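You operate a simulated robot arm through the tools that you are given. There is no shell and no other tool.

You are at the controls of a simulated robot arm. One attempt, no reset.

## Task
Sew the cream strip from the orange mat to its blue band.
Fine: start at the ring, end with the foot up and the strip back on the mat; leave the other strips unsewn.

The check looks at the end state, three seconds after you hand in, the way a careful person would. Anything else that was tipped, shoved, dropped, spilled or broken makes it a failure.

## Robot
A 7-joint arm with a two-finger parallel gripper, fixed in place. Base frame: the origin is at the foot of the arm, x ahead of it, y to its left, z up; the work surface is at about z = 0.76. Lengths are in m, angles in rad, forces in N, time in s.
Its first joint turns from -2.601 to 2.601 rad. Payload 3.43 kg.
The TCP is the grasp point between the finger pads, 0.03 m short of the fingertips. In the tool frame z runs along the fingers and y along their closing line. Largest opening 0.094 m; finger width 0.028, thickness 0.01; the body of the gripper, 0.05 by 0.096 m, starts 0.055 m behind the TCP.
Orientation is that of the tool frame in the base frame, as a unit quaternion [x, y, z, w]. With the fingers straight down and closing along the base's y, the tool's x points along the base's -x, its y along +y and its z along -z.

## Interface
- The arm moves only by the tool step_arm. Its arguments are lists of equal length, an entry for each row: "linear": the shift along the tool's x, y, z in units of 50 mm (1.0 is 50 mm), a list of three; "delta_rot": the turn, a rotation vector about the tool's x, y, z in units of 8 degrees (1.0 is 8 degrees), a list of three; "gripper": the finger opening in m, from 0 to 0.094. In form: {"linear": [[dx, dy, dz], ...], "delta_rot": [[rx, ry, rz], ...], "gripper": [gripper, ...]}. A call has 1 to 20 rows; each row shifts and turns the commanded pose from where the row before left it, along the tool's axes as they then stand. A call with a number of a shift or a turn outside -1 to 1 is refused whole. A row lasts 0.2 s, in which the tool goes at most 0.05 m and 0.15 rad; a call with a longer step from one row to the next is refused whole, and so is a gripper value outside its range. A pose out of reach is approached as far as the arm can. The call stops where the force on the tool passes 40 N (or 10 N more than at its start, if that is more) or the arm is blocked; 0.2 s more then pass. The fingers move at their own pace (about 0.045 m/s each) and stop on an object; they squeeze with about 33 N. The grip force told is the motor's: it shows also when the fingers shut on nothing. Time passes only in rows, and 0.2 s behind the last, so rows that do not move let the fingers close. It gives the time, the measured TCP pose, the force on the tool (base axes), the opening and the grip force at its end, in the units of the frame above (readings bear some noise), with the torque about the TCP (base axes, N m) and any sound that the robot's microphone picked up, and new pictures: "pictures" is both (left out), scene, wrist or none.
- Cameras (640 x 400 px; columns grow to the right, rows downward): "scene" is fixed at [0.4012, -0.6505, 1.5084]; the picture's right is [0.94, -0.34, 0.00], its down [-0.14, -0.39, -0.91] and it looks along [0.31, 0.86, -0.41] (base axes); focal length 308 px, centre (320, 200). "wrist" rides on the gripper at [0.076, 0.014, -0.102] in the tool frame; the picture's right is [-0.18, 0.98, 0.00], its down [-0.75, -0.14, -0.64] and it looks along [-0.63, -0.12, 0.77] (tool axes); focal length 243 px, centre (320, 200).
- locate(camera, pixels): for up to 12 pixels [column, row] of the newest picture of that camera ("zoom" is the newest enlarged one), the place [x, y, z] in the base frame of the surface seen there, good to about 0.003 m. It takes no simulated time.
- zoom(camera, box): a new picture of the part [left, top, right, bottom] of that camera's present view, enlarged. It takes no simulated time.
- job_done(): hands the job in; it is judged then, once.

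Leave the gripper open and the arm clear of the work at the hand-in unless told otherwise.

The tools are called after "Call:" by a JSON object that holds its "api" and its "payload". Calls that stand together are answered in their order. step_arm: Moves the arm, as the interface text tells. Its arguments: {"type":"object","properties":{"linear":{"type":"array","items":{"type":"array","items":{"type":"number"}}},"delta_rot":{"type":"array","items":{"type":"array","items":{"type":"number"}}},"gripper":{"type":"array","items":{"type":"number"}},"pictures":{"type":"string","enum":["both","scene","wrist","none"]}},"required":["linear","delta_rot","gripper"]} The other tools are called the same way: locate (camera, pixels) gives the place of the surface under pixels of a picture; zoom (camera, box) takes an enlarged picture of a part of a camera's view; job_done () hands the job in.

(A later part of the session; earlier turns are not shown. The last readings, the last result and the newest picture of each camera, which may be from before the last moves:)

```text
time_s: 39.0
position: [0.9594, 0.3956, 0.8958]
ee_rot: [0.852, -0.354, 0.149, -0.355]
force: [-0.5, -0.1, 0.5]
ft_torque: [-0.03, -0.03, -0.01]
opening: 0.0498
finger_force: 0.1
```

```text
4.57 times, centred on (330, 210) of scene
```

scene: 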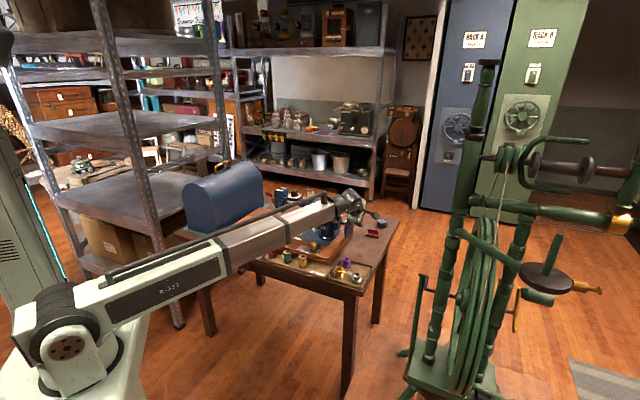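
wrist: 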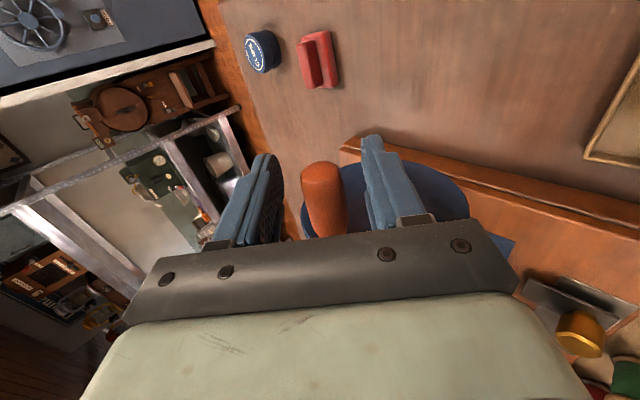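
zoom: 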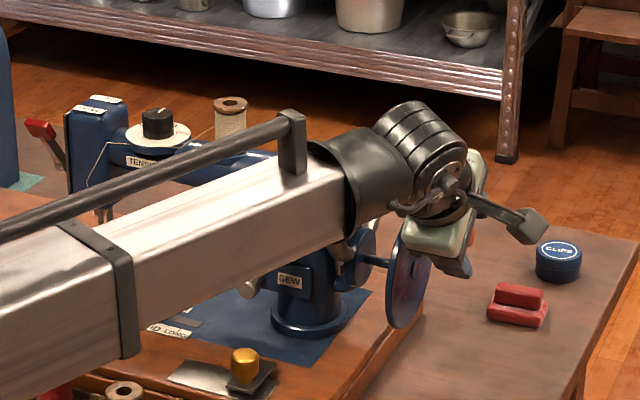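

The handle is between the pads. I close on it.

Call:
{"api": "step_arm", "payload": {"linear": [[0, 0, 0], [0, 0, 0], [0, 0, 0], [0, 0, 0], [0, 0, 0]], "delta_rot": [[0, 0, 0], [0, 0, 0], [0, 0, 0], [0, 0, 0], [0, 0, 0]], "gripper": [0.012, 0.012, 0.012, 0.012, 0.012]}}

Call:
{"api": "zoom", "payload": {"camera": "wrist", "box": [220, 60, 420, 240]}}

```text
time_s: 40.1
position: [0.9596, 0.3954, 0.8952]
ee_rot: [0.852, -0.354, 0.149, -0.356]
force: [-2.4, -0.5, -8.2]
ft_torque: [-0.11, -0.07, 0.01]
opening: 0.0267
finger_force: 44.6
```

scene: 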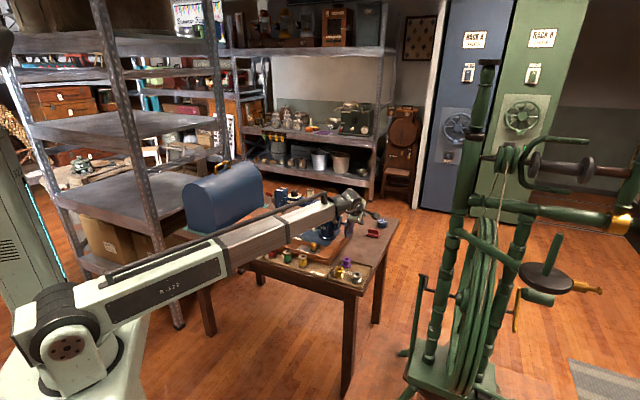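
wrist: 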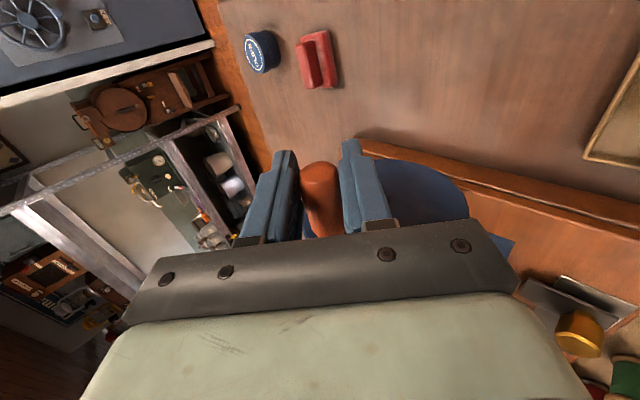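

```text
2.22 times, centred on (320, 150) of wrist
```

zoom: 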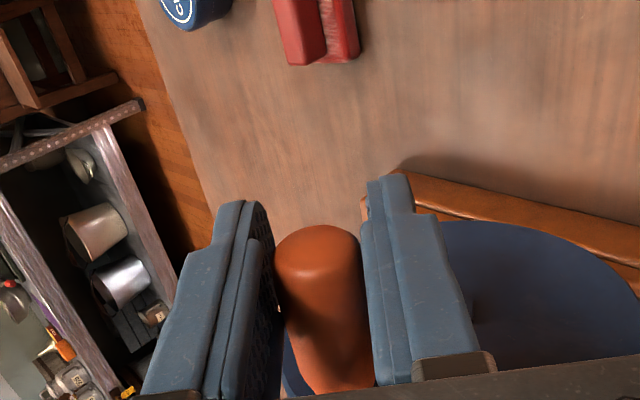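

Held: the handle is 27 mm thick. I now turn the crank a first fifth-to-quarter turn: over the top away from the operator side (+v), following its circle, and watch the force.

Call:
{"api": "step_arm", "payload": {"linear": [[0, -0.1525, 0.2479], [0, -0.0684, 0.2828], [0, 0.0223, 0.2901], [0, 0.1109, 0.269], [0, 0, 0]], "delta_rot": [[0, 0, 0], [0, 0, 0], [0, 0, 0], [0, 0, 0], [0, 0, 0]], "gripper": [0.012, 0.012, 0.012, 0.012, 0.012]}}

Call:
{"api": "zoom", "payload": {"camera": "scene", "box": [260, 180, 380, 250]}}

```text
time_s: 41.4
position: [0.9917, 0.4273, 0.86]
ee_rot: [0.851, -0.354, 0.149, -0.357]
force: [20.1, 19.5, 6.8]
ft_torque: [0.35, 0.22, -0.02]
opening: 0.0268
finger_force: 44.8
```

scene: 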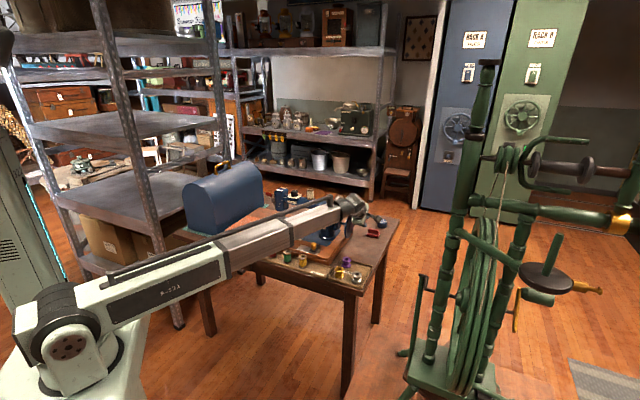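
wrist: 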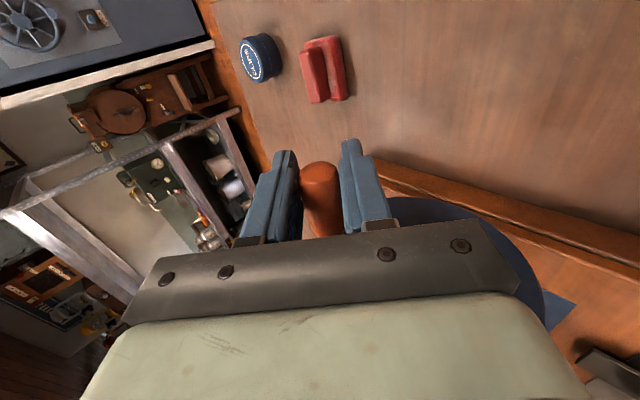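

```text
5.33 times, centred on (320, 215) of scene
```

zoom: 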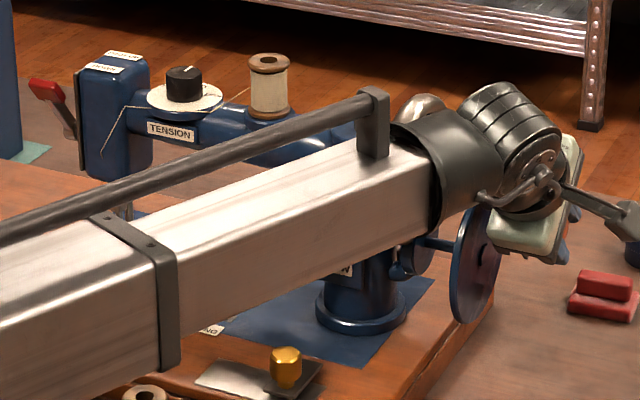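

The crank turns; residual pull of 28 N outward shows my circle was a bit too small on that side. Refit: centre v 0.9574, z 0.8474, radius 0.0478. I go on along the corrected circle to the bottom.

Call:
{"api": "step_arm", "payload": {"linear": [[0, 0.15, 0.285], [0, 0.2491, 0.1655], [0, 0.2881, 0.0804], [0, 0.2988, -0.0125], [0, 0.2803, -0.1043], [0, 0.2344, -0.1858], [0, 0, 0]], "delta_rot": [[0, 0, 0], [0, 0, 0], [0, 0, 0], [0, 0, 0], [0, 0, 0], [0, 0, 0], [0, 0, 0]], "gripper": [0.012, 0.012, 0.012, 0.012, 0.012, 0.012, 0.012]}}

Call:
{"api": "zoom", "payload": {"camera": "scene", "box": [260, 180, 380, 250]}}

```text
time_s: 43.0
position: [0.9568, 0.3938, 0.799]
ee_rot: [0.852, -0.355, 0.149, -0.356]
force: [14.0, -18.3, -1.3]
ft_torque: [0.02, 0.03, 0.0]
opening: 0.0269
finger_force: 45.1
```

scene: 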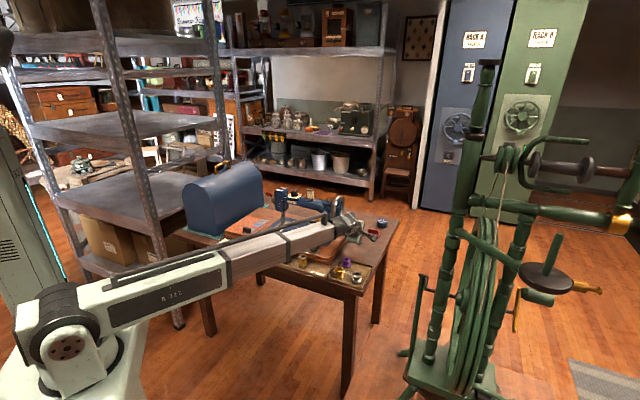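
wrist: 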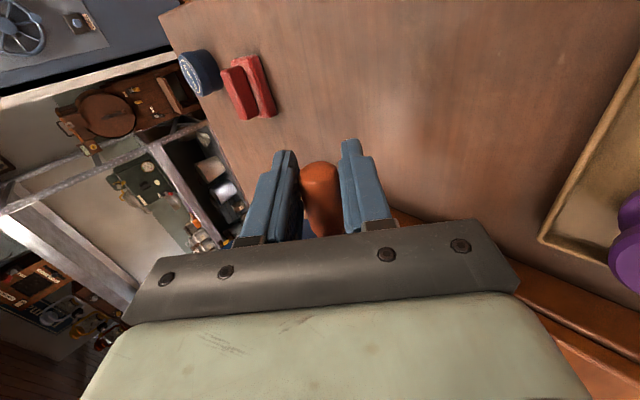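

```text
5.33 times, centred on (320, 215) of scene
```

zoom: 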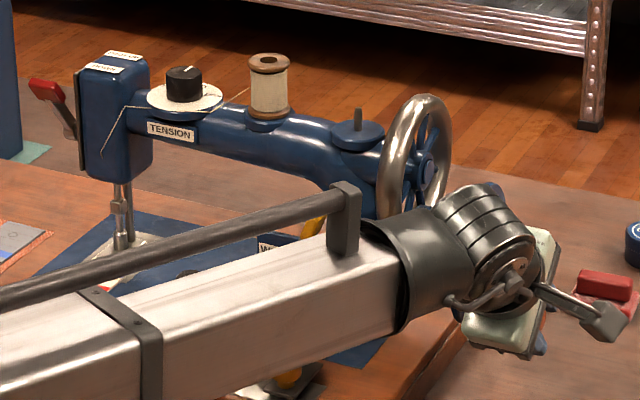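

Now at the bottom of the circle. A 23 N sideways push (+u) appears, perhaps light rubbing against the disc. I shift 2.5 mm outward along the handle, then check. Also I look at the foot area.

Call:
{"api": "step_arm", "payload": {"linear": [[0.05, 0, 0], [0, 0, 0]], "delta_rot": [[0, 0, 0], [0, 0, 0]], "gripper": [0.012, 0.012], "pictures": "wrist"}}

Call:
{"api": "zoom", "payload": {"camera": "scene", "box": [265, 205, 300, 235]}}

Call:
{"api": "zoom", "payload": {"camera": "wrist", "box": [240, 120, 500, 290]}}

```text
time_s: 43.5
position: [0.9574, 0.3936, 0.801]
ee_rot: [0.852, -0.354, 0.148, -0.355]
force: [0.6, -2.9, -2.8]
ft_torque: [-0.53, -0.54, -0.59]
opening: 0.0269
finger_force: 44.7
```

wrist: 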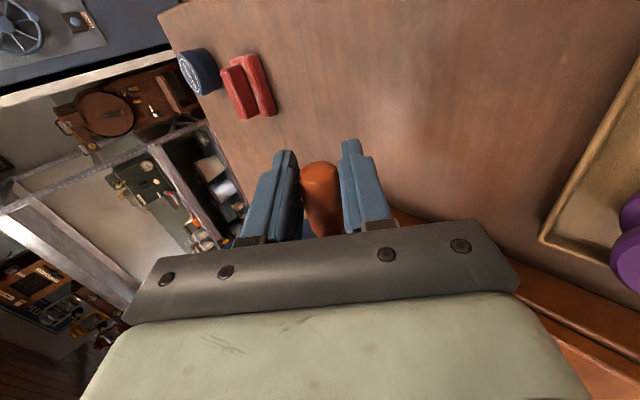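

```text
13.33 times, centred on (282, 220) of scene
```

zoom: 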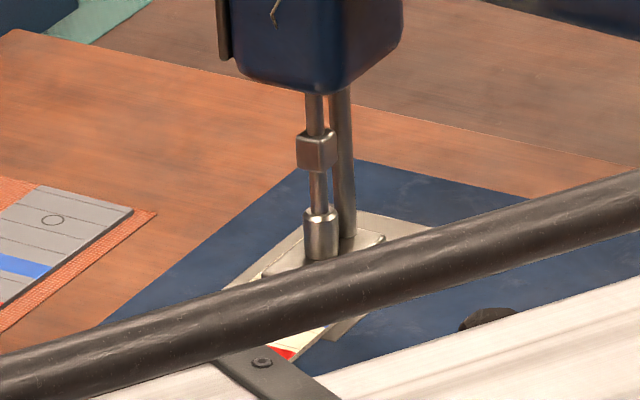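

```text
2.35 times, centred on (370, 205) of wrist
```

zoom: 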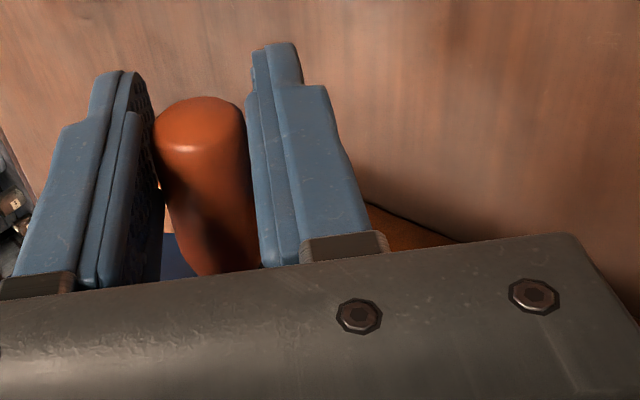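

The side push is gone and the needle bar has come down with the half turn. I go on up the front side to the top, finishing the first turn.

Call:
{"api": "step_arm", "payload": {"linear": [[0, 0.1655, -0.2491], [0, 0.0804, -0.2881], [0, -0.0125, -0.2988], [0, -0.1043, -0.2803], [0, -0.1858, -0.2344], [0, -0.2491, -0.1655], [0, -0.2881, -0.0804], [0, -0.2988, 0.0125], [0, -0.2803, 0.1043], [0, -0.2344, 0.1858], [0, 0, 0]], "delta_rot": [[0, 0, 0], [0, 0, 0], [0, 0, 0], [0, 0, 0], [0, 0, 0], [0, 0, 0], [0, 0, 0], [0, 0, 0], [0, 0, 0], [0, 0, 0], [0, 0, 0]], "gripper": [0.012, 0.012, 0.012, 0.012, 0.012, 0.012, 0.012, 0.012, 0.012, 0.012, 0.012]}}

Call:
{"api": "zoom", "payload": {"camera": "scene", "box": [265, 200, 300, 235]}}

```text
time_s: 46.0
position: [0.9609, 0.3965, 0.8949]
ee_rot: [0.852, -0.354, 0.149, -0.357]
force: [-17.9, 23.2, 14.5]
ft_torque: [-0.17, -0.2, -0.33]
opening: 0.0267
finger_force: 44.6
```

scene: 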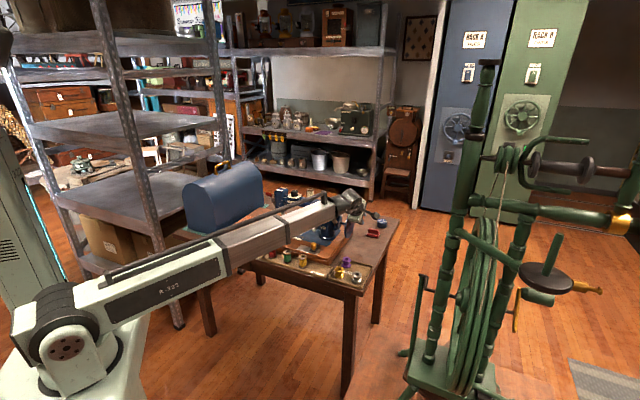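
wrist: 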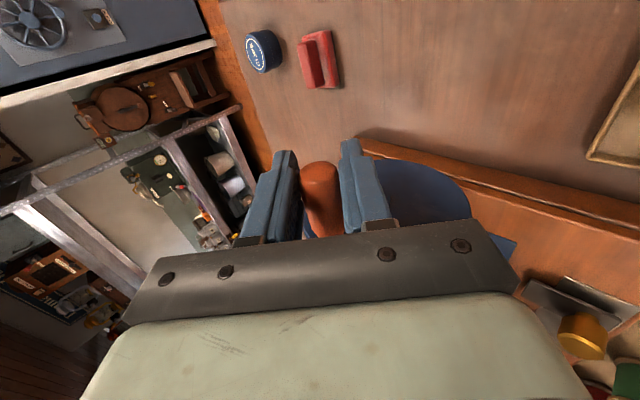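

```text
11.43 times, centred on (282, 218) of scene
```

zoom: 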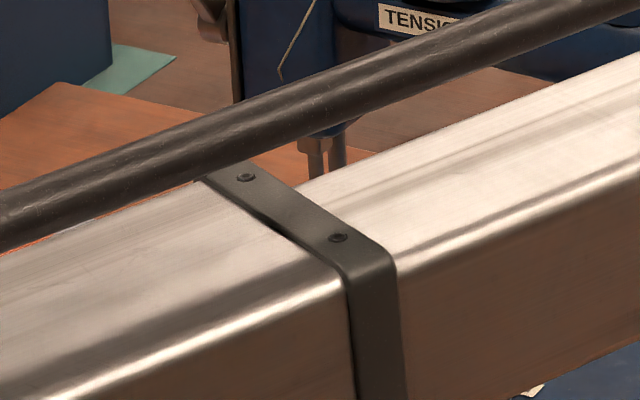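

One turn done; the side pull reversed (-29 N along u), so the handle's circle is slightly skewed; I'll let the tool shift sideways accordingly. The forearm hides the strip at the top, but at the bottom I can see it. I turn a further half turn to the bottom and look.

Call:
{"api": "step_arm", "payload": {"linear": [[-0.02, -0.1655, 0.2491], [-0.02, -0.0804, 0.2881], [0, 0.0125, 0.2988], [0, 0.1043, 0.2803], [0, 0.1858, 0.2344], [0, 0.2491, 0.1655], [0, 0.2881, 0.0804], [0.01, 0.2988, -0.0125], [0.015, 0.2803, -0.1043], [0.015, 0.2344, -0.1858], [0, 0, 0]], "delta_rot": [[0, 0, 0], [0, 0, 0], [0, 0, 0], [0, 0, 0], [0, 0, 0], [0, 0, 0], [0, 0, 0], [0, 0, 0], [0, 0, 0], [0, 0, 0], [0, 0, 0]], "gripper": [0.012, 0.012, 0.012, 0.012, 0.012, 0.012, 0.012, 0.012, 0.012, 0.012, 0.012]}}

Call:
{"api": "zoom", "payload": {"camera": "scene", "box": [265, 205, 300, 235]}}

```text
time_s: 48.4
position: [0.9582, 0.3947, 0.7999]
ee_rot: [0.853, -0.353, 0.148, -0.355]
force: [-21.5, 18.1, 5.4]
ft_torque: [-0.07, -0.09, -0.17]
opening: 0.0268
finger_force: 45.0
```

scene: 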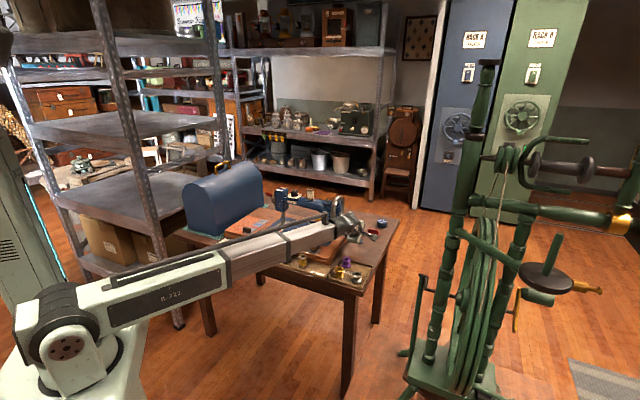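
wrist: 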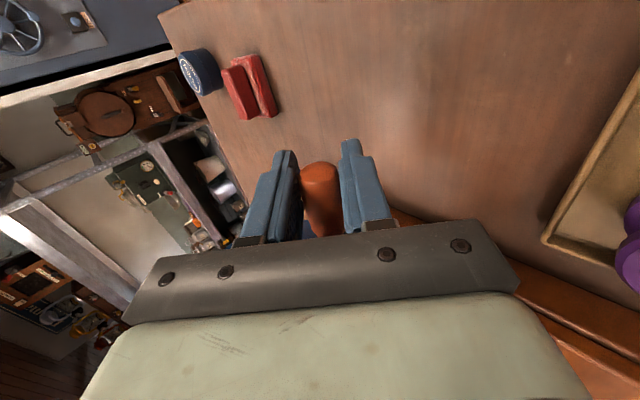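

```text
13.33 times, centred on (282, 220) of scene
```

zoom: 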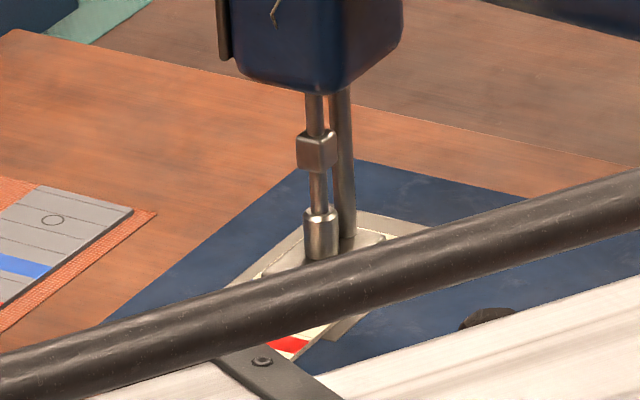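

The red band has moved up and to the right a little, so the strip feeds in the right direction. I measure the amount.

Call:
{"api": "zoom", "payload": {"camera": "scene", "box": [274, 224, 286, 234]}}

Call:
{"api": "locate", "payload": {"camera": "zoom", "pixels": [[320, 200], [340, 190], [330, 210], [300, 200], [360, 190]]}}

```text
16.00 times, centred on (280, 229) of scene
```

zoom: 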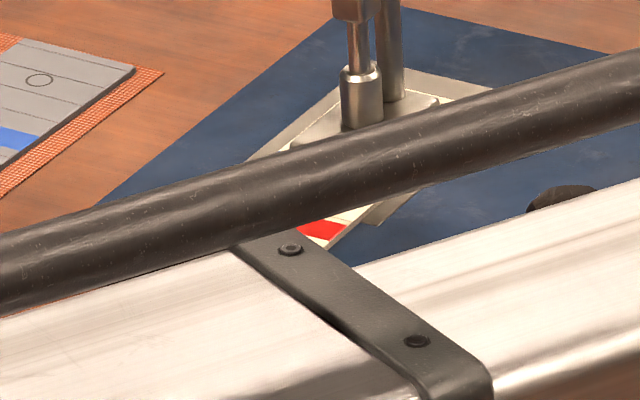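

```text
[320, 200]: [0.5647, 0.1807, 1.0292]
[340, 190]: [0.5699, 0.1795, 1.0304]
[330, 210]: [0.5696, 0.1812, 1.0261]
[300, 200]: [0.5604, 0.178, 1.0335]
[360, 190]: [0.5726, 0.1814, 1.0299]
```

I measure the red band's visible right end at (325,230).

Call:
{"api": "locate", "payload": {"camera": "zoom", "pixels": [[325, 230], [345, 224], [328, 240], [315, 225], [350, 215], [340, 232]]}}

```text
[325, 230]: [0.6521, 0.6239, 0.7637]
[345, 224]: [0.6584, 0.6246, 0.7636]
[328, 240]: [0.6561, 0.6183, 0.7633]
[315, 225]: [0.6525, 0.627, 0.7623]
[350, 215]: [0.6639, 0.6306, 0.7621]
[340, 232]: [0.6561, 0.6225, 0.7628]
```

Red centre now reads v≈0.904, from ≈0.889 at the start: about 1 cm or more fed in 1.5 turns. I finish the second turn to the top, then let go and look closely before continuing. I also ease 2.5 mm inward against the -28 N side pull.

Call:
{"api": "step_arm", "payload": {"linear": [[-0.025, 0.1655, -0.2491], [-0.025, 0.0804, -0.2881], [0, -0.0125, -0.2988], [0, -0.1043, -0.2803], [0, -0.1858, -0.2344], [0, -0.2491, -0.1655], [0, -0.2881, -0.0804], [0, -0.2988, 0.0125], [0, -0.2803, 0.1043], [0, -0.2344, 0.1858], [0, 0, 0]], "delta_rot": [[0, 0, 0], [0, 0, 0], [0, 0, 0], [0, 0, 0], [0, 0, 0], [0, 0, 0], [0, 0, 0], [0, 0, 0], [0, 0, 0], [0, 0, 0], [0, 0, 0]], "gripper": [0.012, 0.012, 0.012, 0.012, 0.012, 0.012, 0.012, 0.012, 0.012, 0.012, 0.012], "pictures": "none"}}

```text
time_s: 50.8
position: [0.9612, 0.3967, 0.8955]
ee_rot: [0.851, -0.354, 0.15, -0.357]
force: [2.9, 0.8, 14.8]
ft_torque: [-0.2, -0.26, -0.52]
opening: 0.027
finger_force: 45.6
```

Low forces now (handle at top). I open, draw back along the fingers and rise so that the strip becomes visible.

Call:
{"api": "step_arm", "payload": {"linear": [[0, 0, 0], [0, 0, 0], [0, 0, -0.3], [0, 0, -0.5], [0, 0, -0.6], [0, 0, -0.8], [0, 0, -0.8], [0, -0.45, -0.45], [0, -0.45, -0.45], [0, -0.45, -0.45], [0, 0, 0]], "delta_rot": [[0, 0, 0], [0, 0, 0], [0, 0, 0], [0, 0, 0], [0, 0, 0], [0, 0, 0], [0, 0, 0], [0, 0, 0], [0, 0, 0], [0, 0, 0], [0, 0, 0]], "gripper": [0.05, 0.05, 0.05, 0.05, 0.05, 0.05, 0.05, 0.05, 0.05, 0.05, 0.05]}}

Call:
{"api": "zoom", "payload": {"camera": "scene", "box": [265, 208, 300, 240]}}

Call:
{"api": "zoom", "payload": {"camera": "scene", "box": [330, 180, 400, 250]}}

```text
time_s: 53.1
position: [0.8817, 0.3217, 1.0956]
ee_rot: [0.852, -0.354, 0.149, -0.356]
force: [-0.1, -0.3, 0.5]
ft_torque: [-0.02, -0.03, -0.02]
opening: 0.05
finger_force: 0.1
```

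scene: 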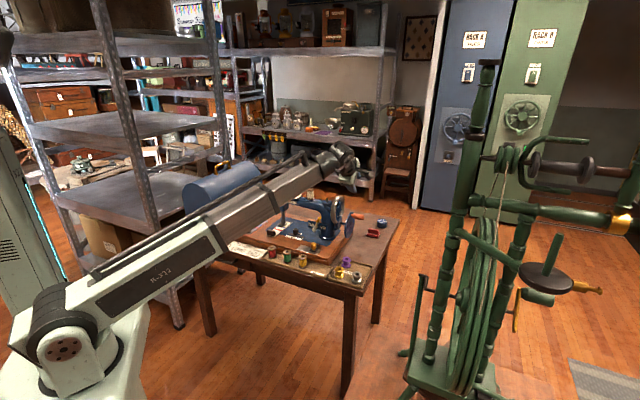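
wrist: 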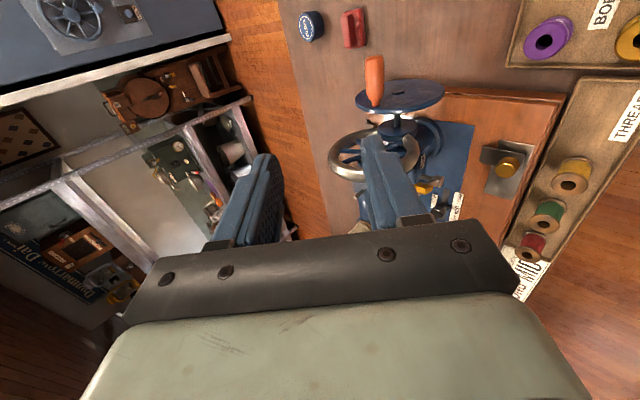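

```text
12.50 times, centred on (282, 224) of scene
```

zoom: 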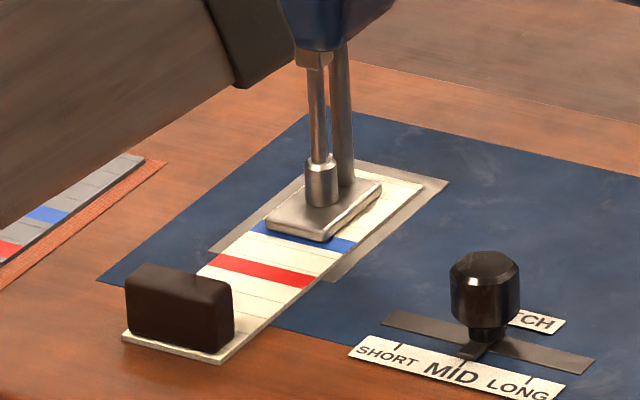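

```text
5.71 times, centred on (365, 215) of scene
```

zoom: 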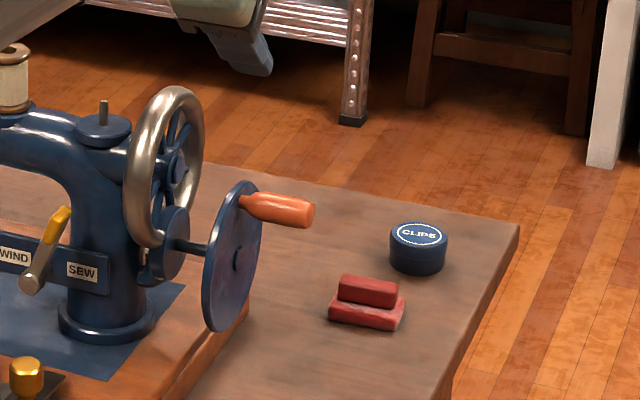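

The strip advanced: the blue band is now at the foot's front edge. I zoom further to see stitches and measure the bands.

Call:
{"api": "zoom", "payload": {"camera": "scene", "box": [275, 212, 293, 232]}}

Call:
{"api": "locate", "payload": {"camera": "zoom", "pixels": [[265, 300], [230, 290], [300, 308], [355, 268], [265, 243], [345, 262], [395, 155], [432, 185], [300, 245], [305, 130]]}}

```text
16.00 times, centred on (284, 222) of scene
```

zoom: 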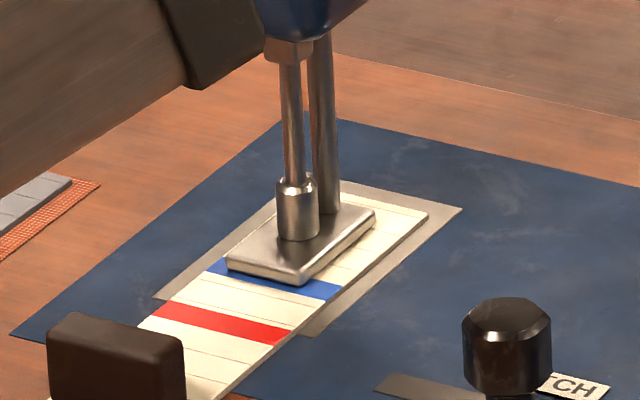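

```text
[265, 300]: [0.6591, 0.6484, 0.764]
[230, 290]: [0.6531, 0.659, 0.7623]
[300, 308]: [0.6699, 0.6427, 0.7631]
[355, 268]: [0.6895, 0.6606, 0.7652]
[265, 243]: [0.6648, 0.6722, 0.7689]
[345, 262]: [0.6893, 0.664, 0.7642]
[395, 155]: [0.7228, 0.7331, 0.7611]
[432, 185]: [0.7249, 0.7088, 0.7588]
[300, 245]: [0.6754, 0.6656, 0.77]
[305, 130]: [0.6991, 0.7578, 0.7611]
```

Call:
{"api": "locate", "payload": {"camera": "zoom", "pixels": [[222, 322], [200, 318], [240, 327], [325, 289], [218, 266], [425, 214], [375, 200], [275, 283], [232, 264], [298, 280], [370, 212], [297, 205]]}}

```text
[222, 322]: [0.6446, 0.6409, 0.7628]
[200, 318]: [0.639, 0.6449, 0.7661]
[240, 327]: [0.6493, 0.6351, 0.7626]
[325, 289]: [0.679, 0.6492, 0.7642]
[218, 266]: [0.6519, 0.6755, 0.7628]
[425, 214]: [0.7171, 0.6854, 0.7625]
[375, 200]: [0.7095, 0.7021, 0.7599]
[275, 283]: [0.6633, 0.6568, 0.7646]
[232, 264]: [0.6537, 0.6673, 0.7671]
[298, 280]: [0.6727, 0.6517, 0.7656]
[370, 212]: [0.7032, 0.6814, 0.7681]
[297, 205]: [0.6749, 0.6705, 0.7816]
```

Blue band centre now at v≈0.939; it moved about 17.5 mm in two turns (≈8.75 mm per turn). About 16.5–17.5 mm remain to the needle (0.9555–0.957): two more turns. I go back to the handle the same way.

Call:
{"api": "step_arm", "payload": {"linear": [[0, 0.45, 0.45], [0, 0.45, 0.45], [0, 0.45, 0.45], [0, 0, 0.8], [0, 0, 0.8], [0, 0, 0.6], [0, 0, 0.5], [0, 0, 0.3], [0, 0, 0]], "delta_rot": [[0, 0, 0], [0, 0, 0], [0, 0, 0], [0, 0, 0], [0, 0, 0], [0, 0, 0], [0, 0, 0], [0, 0, 0], [0, 0, 0]], "gripper": [0.05, 0.05, 0.05, 0.05, 0.05, 0.05, 0.05, 0.05, 0.05], "pictures": "wrist"}}

Call:
{"api": "zoom", "payload": {"camera": "wrist", "box": [220, 60, 420, 240]}}

```text
time_s: 55.1
position: [0.9608, 0.3979, 0.8945]
ee_rot: [0.852, -0.354, 0.149, -0.356]
force: [0.8, 0.9, 0.6]
ft_torque: [0.02, 0.01, -0.01]
opening: 0.0502
finger_force: 0.0
```

wrist: 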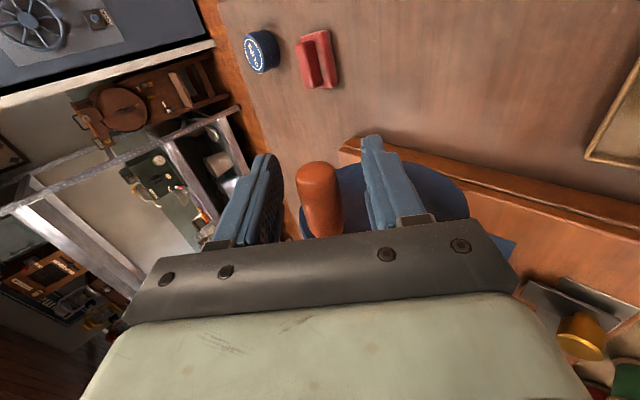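

```text
2.22 times, centred on (320, 150) of wrist
```

zoom: 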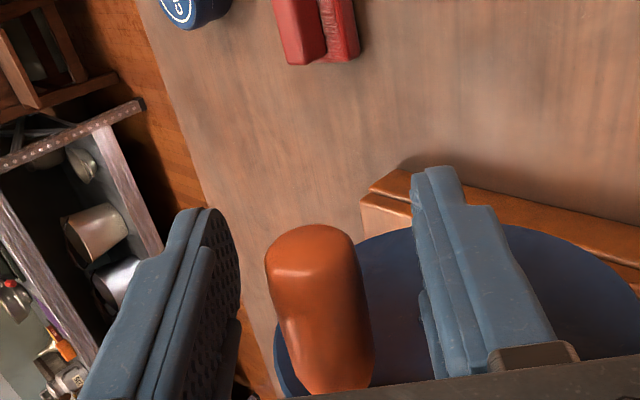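

The handle is between the fingers again. I close and make the next half turn to the bottom.

Call:
{"api": "step_arm", "payload": {"linear": [[0, 0, 0], [0, 0, 0], [0, 0, 0], [0, 0, 0], [0, -0.1655, 0.2491], [0, -0.0804, 0.2881], [0, 0.0125, 0.2988], [0, 0.1043, 0.2803], [0, 0.1858, 0.2344], [0, 0.2491, 0.1655], [0, 0.2881, 0.0804], [0, 0.2988, -0.0125], [0, 0.2803, -0.1043], [0, 0.2344, -0.1858], [0, 0, 0]], "delta_rot": [[0, 0, 0], [0, 0, 0], [0, 0, 0], [0, 0, 0], [0, 0, 0], [0, 0, 0], [0, 0, 0], [0, 0, 0], [0, 0, 0], [0, 0, 0], [0, 0, 0], [0, 0, 0], [0, 0, 0], [0, 0, 0], [0, 0, 0]], "gripper": [0.012, 0.012, 0.012, 0.012, 0.012, 0.012, 0.012, 0.012, 0.012, 0.012, 0.012, 0.012, 0.012, 0.012, 0.012], "pictures": "wrist"}}

Call:
{"api": "zoom", "payload": {"camera": "scene", "box": [265, 205, 300, 235]}}

```text
time_s: 58.4
position: [0.9578, 0.3946, 0.7987]
ee_rot: [0.852, -0.355, 0.147, -0.355]
force: [-19.6, 15.7, 1.5]
ft_torque: [0.38, 0.38, 0.5]
opening: 0.027
finger_force: 44.4
```

wrist: 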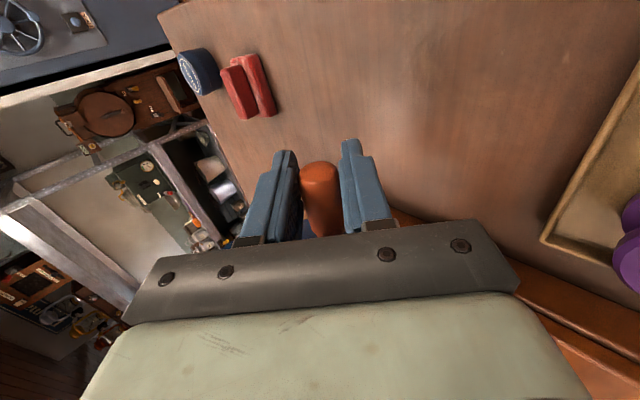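

```text
13.33 times, centred on (282, 220) of scene
```

zoom: 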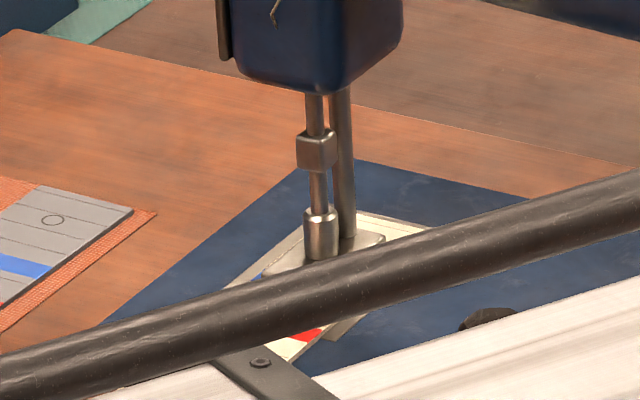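

Red band moved on again. I finish turn three up to the top, easing sideways a little.

Call:
{"api": "step_arm", "payload": {"linear": [[-0.025, 0.1655, -0.2491], [-0.02, 0.0804, -0.2881], [0, -0.0125, -0.2988], [0, -0.1043, -0.2803], [0, -0.1858, -0.2344], [0, -0.2491, -0.1655], [0, -0.2881, -0.0804], [0, -0.2988, 0.0125], [0, -0.2803, 0.1043], [0, -0.2344, 0.1858], [0, 0, 0]], "delta_rot": [[0, 0, 0], [0, 0, 0], [0, 0, 0], [0, 0, 0], [0, 0, 0], [0, 0, 0], [0, 0, 0], [0, 0, 0], [0, 0, 0], [0, 0, 0], [0, 0, 0]], "gripper": [0.012, 0.012, 0.012, 0.012, 0.012, 0.012, 0.012, 0.012, 0.012, 0.012, 0.012], "pictures": "none"}}

```text
time_s: 60.8
position: [0.9605, 0.3972, 0.8957]
ee_rot: [0.852, -0.353, 0.15, -0.356]
force: [27.0, -23.4, -0.7]
ft_torque: [0.08, 0.09, 0.14]
opening: 0.0268
finger_force: 45.0
```

Three turns done; side push is now +36 N, so I ease 2.5 mm outward and then make the first half of turn four.

Call:
{"api": "step_arm", "payload": {"linear": [[0.03, 0, 0], [0.02, 0, 0], [0, -0.1655, 0.2491], [0, -0.0804, 0.2881], [0, 0.0125, 0.2988], [0, 0.1043, 0.2803], [0, 0.1858, 0.2344], [0, 0.2491, 0.1655], [0, 0.2881, 0.0804], [0, 0.2988, -0.0125], [0, 0.2803, -0.1043], [0, 0.2344, -0.1858], [0, 0, 0]], "delta_rot": [[0, 0, 0], [0, 0, 0], [0, 0, 0], [0, 0, 0], [0, 0, 0], [0, 0, 0], [0, 0, 0], [0, 0, 0], [0, 0, 0], [0, 0, 0], [0, 0, 0], [0, 0, 0], [0, 0, 0]], "gripper": [0.012, 0.012, 0.012, 0.012, 0.012, 0.012, 0.012, 0.012, 0.012, 0.012, 0.012, 0.012, 0.012], "pictures": "wrist"}}

Call:
{"api": "zoom", "payload": {"camera": "scene", "box": [265, 205, 300, 235]}}

```text
time_s: 63.5
position: [0.9577, 0.3946, 0.7989]
ee_rot: [0.852, -0.354, 0.148, -0.356]
force: [-10.8, 8.7, 5.6]
ft_torque: [0.21, 0.18, 0.27]
opening: 0.027
finger_force: 45.2
```

wrist: 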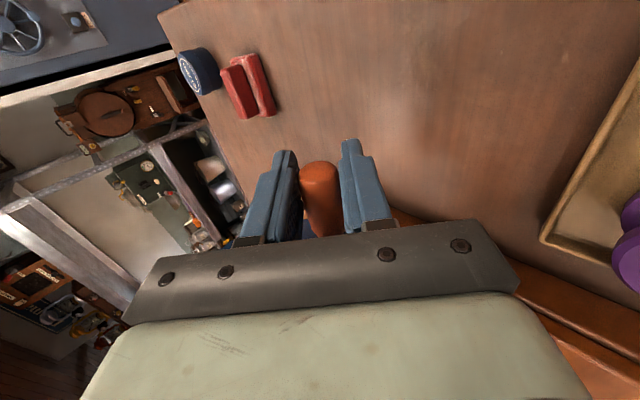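

```text
13.33 times, centred on (282, 220) of scene
```

zoom: 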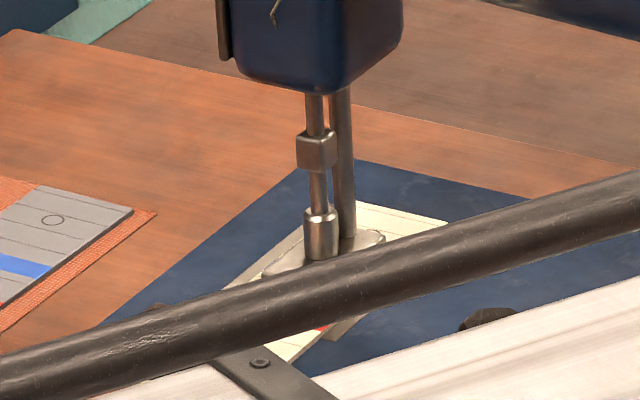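

I check how far the strip has come (its far end corner near (440,222), red's edge near (322,328)).

Call:
{"api": "locate", "payload": {"camera": "zoom", "pixels": [[440, 222], [362, 206], [322, 329], [400, 218], [330, 325], [300, 340]]}}

Call:
{"api": "zoom", "payload": {"camera": "scene", "box": [278, 210, 298, 226]}}

```text
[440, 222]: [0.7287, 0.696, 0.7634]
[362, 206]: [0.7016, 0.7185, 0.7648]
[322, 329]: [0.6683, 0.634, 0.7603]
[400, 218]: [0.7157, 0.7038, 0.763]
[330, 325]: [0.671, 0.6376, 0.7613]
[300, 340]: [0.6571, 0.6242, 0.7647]
```

```text
16.00 times, centred on (288, 218) of scene
```

zoom: 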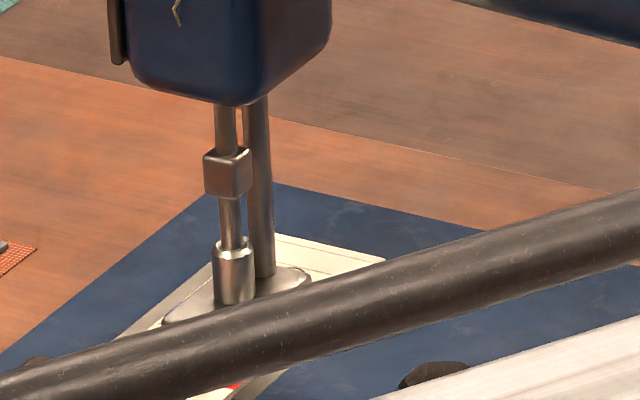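

The strip's end is at v≈1.006, i.e. about 30 mm fed; the last half turn brings the blue centre to about 0.9565, the needle's place. I finish turn four to the top.

Call:
{"api": "step_arm", "payload": {"linear": [[-0.01, 0.1655, -0.2491], [-0.01, 0.0804, -0.2881], [0, -0.0125, -0.2988], [0, -0.1043, -0.2803], [0, -0.1858, -0.2344], [0, -0.2491, -0.1655], [0, -0.2881, -0.0804], [0, -0.2988, 0.0125], [0, -0.2803, 0.1043], [0, -0.2344, 0.1858], [0, 0, 0]], "delta_rot": [[0, 0, 0], [0, 0, 0], [0, 0, 0], [0, 0, 0], [0, 0, 0], [0, 0, 0], [0, 0, 0], [0, 0, 0], [0, 0, 0], [0, 0, 0], [0, 0, 0]], "gripper": [0.012, 0.012, 0.012, 0.012, 0.012, 0.012, 0.012, 0.012, 0.012, 0.012, 0.012], "pictures": "none"}}

Call:
{"api": "step_arm", "payload": {"linear": [[0, 0, 0], [0, 0, 0], [0, 0, -0.3], [0, 0, -0.5], [0, 0, -0.6], [0, 0, -0.8], [0, 0, -0.8], [0, -0.45, -0.45], [0, -0.45, -0.45], [0, -0.45, -0.45], [0, 0, 0]], "delta_rot": [[0, 0, 0], [0, 0, 0], [0, 0, 0], [0, 0, 0], [0, 0, 0], [0, 0, 0], [0, 0, 0], [0, 0, 0], [0, 0, 0], [0, 0, 0], [0, 0, 0]], "gripper": [0.05, 0.05, 0.05, 0.05, 0.05, 0.05, 0.05, 0.05, 0.05, 0.05, 0.05]}}

Call:
{"api": "zoom", "payload": {"camera": "scene", "box": [275, 212, 293, 232]}}

```text
time_s: 66.0
position: [0.959, 0.3973, 0.8946]
ee_rot: [0.851, -0.355, 0.149, -0.356]
force: [-3.4, 6.5, 1.6]
ft_torque: [0.08, 0.09, 0.18]
opening: 0.0268
finger_force: 44.4
```

```text
time_s: 68.3
position: [0.8832, 0.3222, 1.0971]
ee_rot: [0.852, -0.354, 0.148, -0.356]
force: [0.5, 0.1, 0.2]
ft_torque: [0.02, -0.02, 0.04]
opening: 0.0498
finger_force: 0.1
```

scene: 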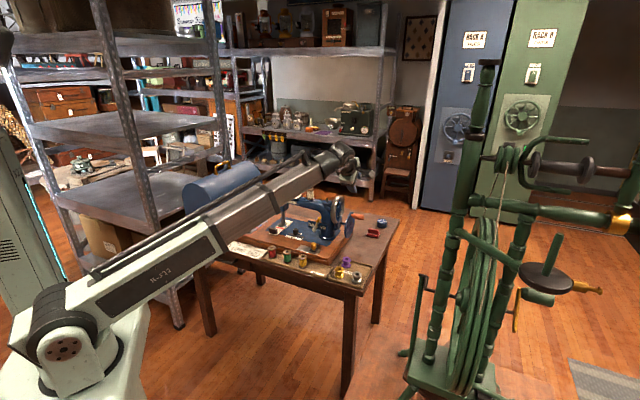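
wrist: 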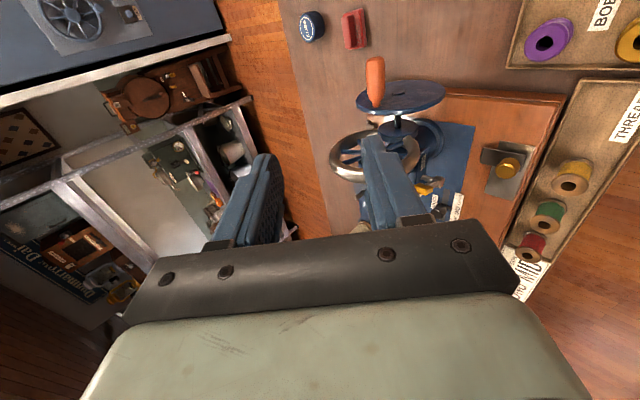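

```text
16.00 times, centred on (284, 222) of scene
```

zoom: 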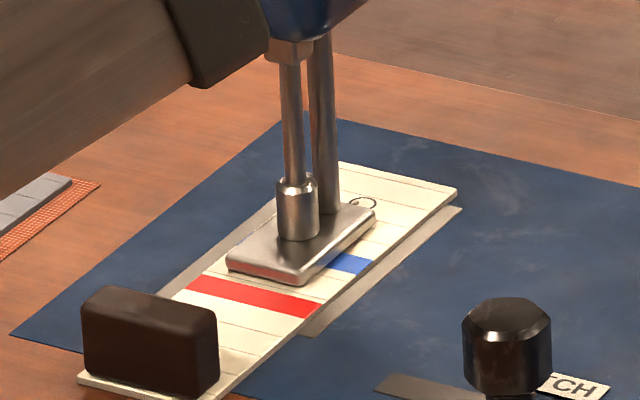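

Now the ring is visible behind the foot at (362,204) and the blue band beside the foot at (348,264). I measure both.

Call:
{"api": "locate", "payload": {"camera": "zoom", "pixels": [[348, 264], [355, 265], [340, 269], [360, 258], [362, 204], [370, 200], [253, 297], [300, 309], [452, 191], [350, 165], [296, 205], [290, 100]]}}

Call:
{"api": "zoom", "payload": {"camera": "scene", "box": [280, 212, 294, 224]}}

```text
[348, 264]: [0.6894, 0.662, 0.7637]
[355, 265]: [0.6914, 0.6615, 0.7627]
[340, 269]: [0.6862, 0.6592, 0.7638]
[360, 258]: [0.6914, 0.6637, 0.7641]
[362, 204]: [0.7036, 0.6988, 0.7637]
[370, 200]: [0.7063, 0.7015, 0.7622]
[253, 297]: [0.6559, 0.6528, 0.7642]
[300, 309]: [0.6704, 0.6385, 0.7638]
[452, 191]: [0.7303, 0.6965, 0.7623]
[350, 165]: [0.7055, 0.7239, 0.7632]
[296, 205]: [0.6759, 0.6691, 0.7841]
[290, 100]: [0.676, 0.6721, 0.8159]
```

```text
16.00 times, centred on (287, 218) of scene
```

zoom: 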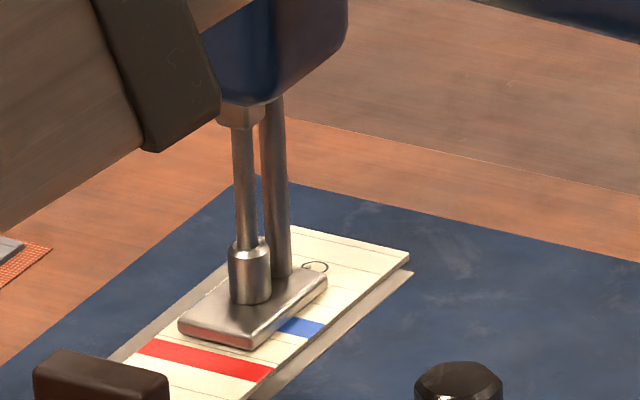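

Blue centre v≈0.956 and needle v≈0.9555: the seam runs from ring to blue band. Next I raise the foot: untilt the tool, and travel back in front of the machine to the lever.

Call:
{"api": "step_arm", "payload": {"linear": [[0, 0, 0], [0, 0, 0], [0, 0, 0], [0, 0, 0], [0, 0, 0], [0, 0, 0], [-0.9, 0, 0], [-0.9, 0, 0], [-0.9, 0, 0], [-0.9, 0, 0], [-0.9, 0, 0], [-0.9, 0, 0], [-0.9, 0, 0], [-0.9, 0, 0], [-0.9, 0, 0], [-0.8, 0, 0], [0, 0, 0]], "delta_rot": [[-0.9375, 0, 0], [-0.9375, 0, 0], [-0.9375, 0, 0], [-0.9375, 0, 0], [-0.9375, 0, 0], [-0.9375, 0, 0], [0, 0, 0], [0, 0, 0], [0, 0, 0], [0, 0, 0], [0, 0, 0], [0, 0, 0], [0, 0, 0], [0, 0, 0], [0, 0, 0], [0, 0, 0], [0, 0, 0]], "gripper": [0.05, 0.05, 0.05, 0.05, 0.05, 0.05, 0.07, 0.07, 0.07, 0.07, 0.07, 0.07, 0.07, 0.07, 0.07, 0.07, 0.07]}}

Call:
{"api": "zoom", "payload": {"camera": "scene", "box": [255, 170, 305, 240]}}

Call:
{"api": "zoom", "payload": {"camera": "wrist", "box": [160, 0, 400, 180]}}

```text
time_s: 72.0
position: [0.569, 0.6369, 1.0957]
ee_rot: [0.923, -0.384, 0.003, -0.003]
force: [-1.5, 0.1, -0.3]
ft_torque: [0.03, 0.01, 0.0]
opening: 0.0701
finger_force: 0.0
```

scene: 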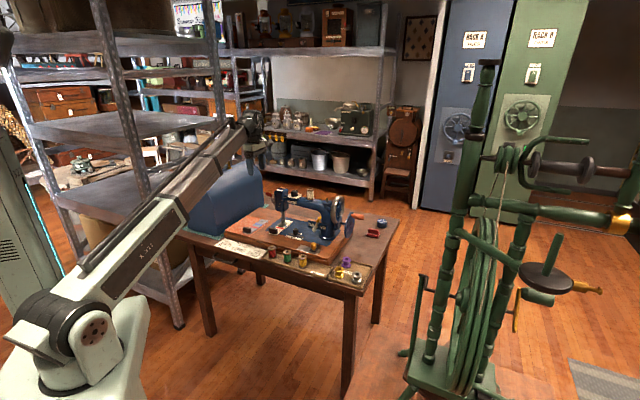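
wrist: 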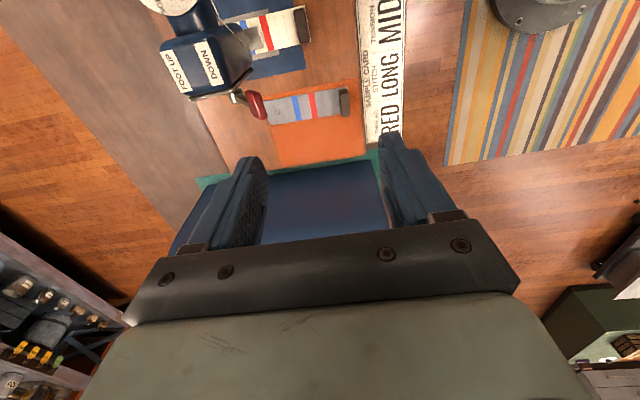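

```text
5.71 times, centred on (280, 205) of scene
```

zoom: 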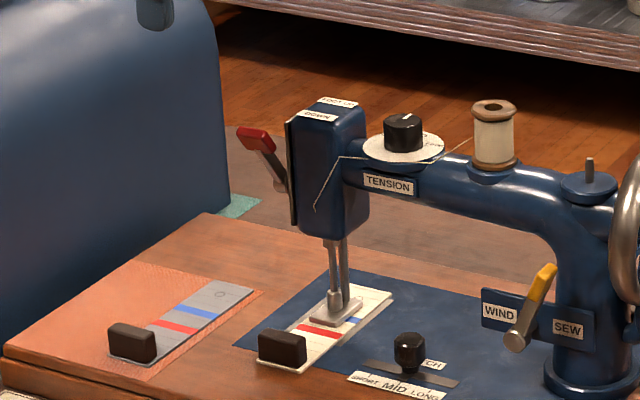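

```text
2.22 times, centred on (280, 90) of wrist
```

zoom: 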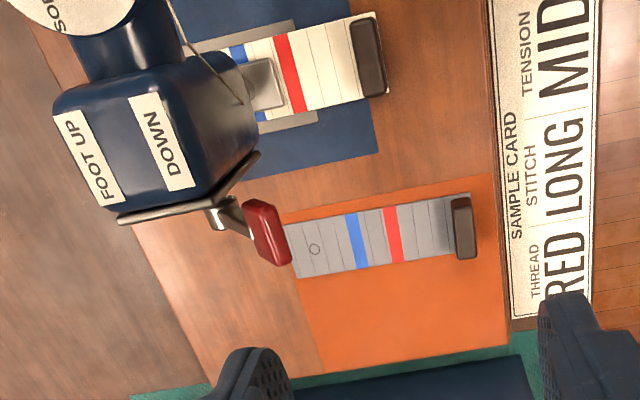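

The red lever tip shows at (265,230) in the enlarged wrist view. I measure it.

Call:
{"api": "locate", "payload": {"camera": "zoom", "pixels": [[262, 215], [272, 245], [255, 205], [282, 260], [275, 205], [245, 215], [232, 215], [260, 250]]}}

```text
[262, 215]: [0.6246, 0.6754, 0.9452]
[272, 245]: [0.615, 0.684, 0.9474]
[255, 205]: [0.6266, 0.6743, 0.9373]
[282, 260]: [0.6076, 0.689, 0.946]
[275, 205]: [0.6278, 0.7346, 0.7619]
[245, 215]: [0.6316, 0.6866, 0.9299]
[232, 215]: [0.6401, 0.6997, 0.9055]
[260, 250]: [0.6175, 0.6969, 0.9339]
```

Tip centre: v≈0.918, z≈0.938. I place the open fingers over it, the front finger ahead of the tip (TCP v 0.935, z 0.955).

Call:
{"api": "step_arm", "payload": {"linear": [[0, -0.55, 0], [0, -0.55, 0], [0, -0.55, 0], [0, 0, 0.7], [0, 0, 0.7], [0, 0, 0.5], [0, 0, 0.5], [0, 0, 0.4], [0, 0, 0]], "delta_rot": [[0, 0, 0], [0, 0, 0], [0, 0, 0], [0, 0, 0], [0, 0, 0], [0, 0, 0], [0, 0, 0], [0, 0, 0], [0, 0, 0]], "gripper": [0.07, 0.07, 0.07, 0.07, 0.07, 0.07, 0.07, 0.07, 0.07]}}

Call:
{"api": "zoom", "payload": {"camera": "wrist", "box": [180, 60, 420, 240]}}

Call:
{"api": "zoom", "payload": {"camera": "scene", "box": [255, 170, 305, 240]}}

```text
time_s: 74.0
position: [0.6314, 0.6943, 0.954]
ee_rot: [0.923, -0.385, 0.002, -0.001]
force: [0.3, 0.1, -0.2]
ft_torque: [-0.03, -0.02, 0.01]
opening: 0.07
finger_force: 0.0
```

scene: 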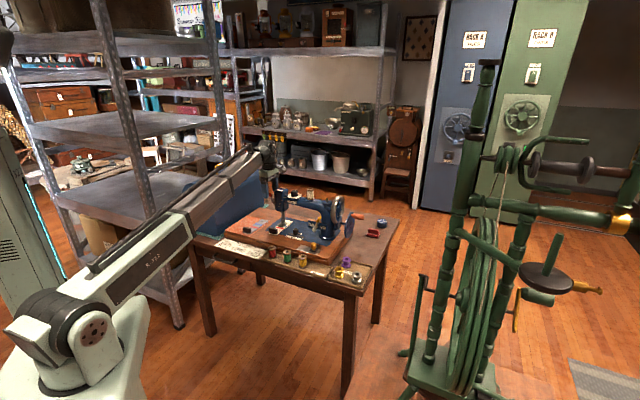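
wrist: 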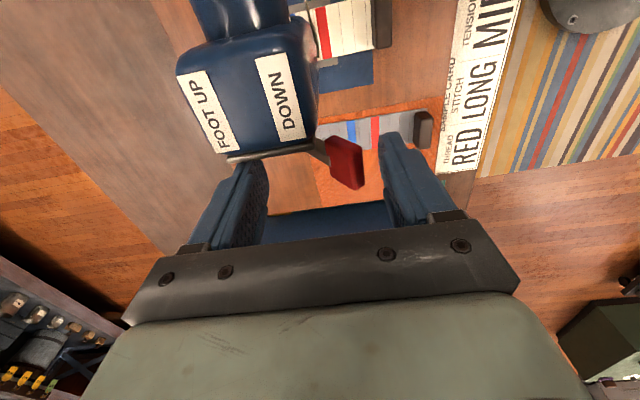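

```text
2.22 times, centred on (300, 150) of wrist
```

zoom: 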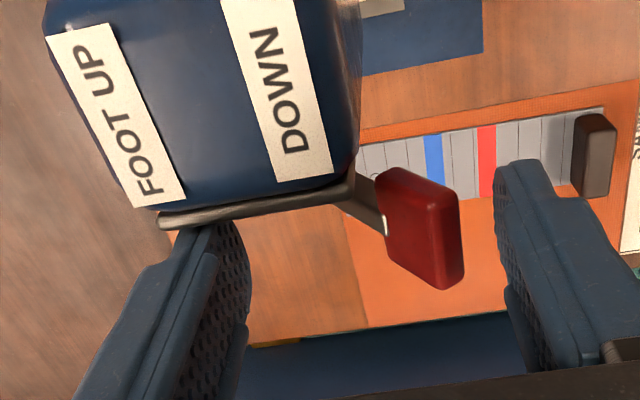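

```text
5.71 times, centred on (280, 205) of scene
```

zoom: 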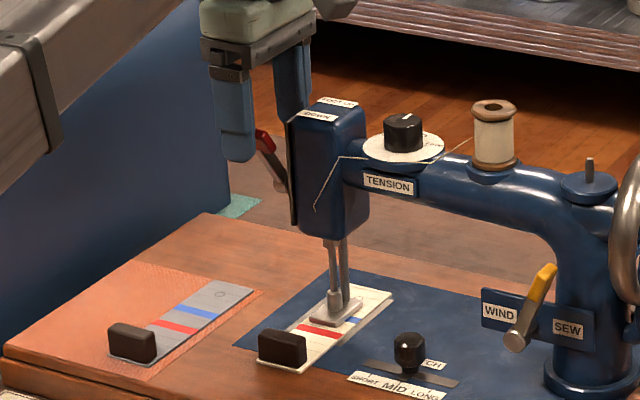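

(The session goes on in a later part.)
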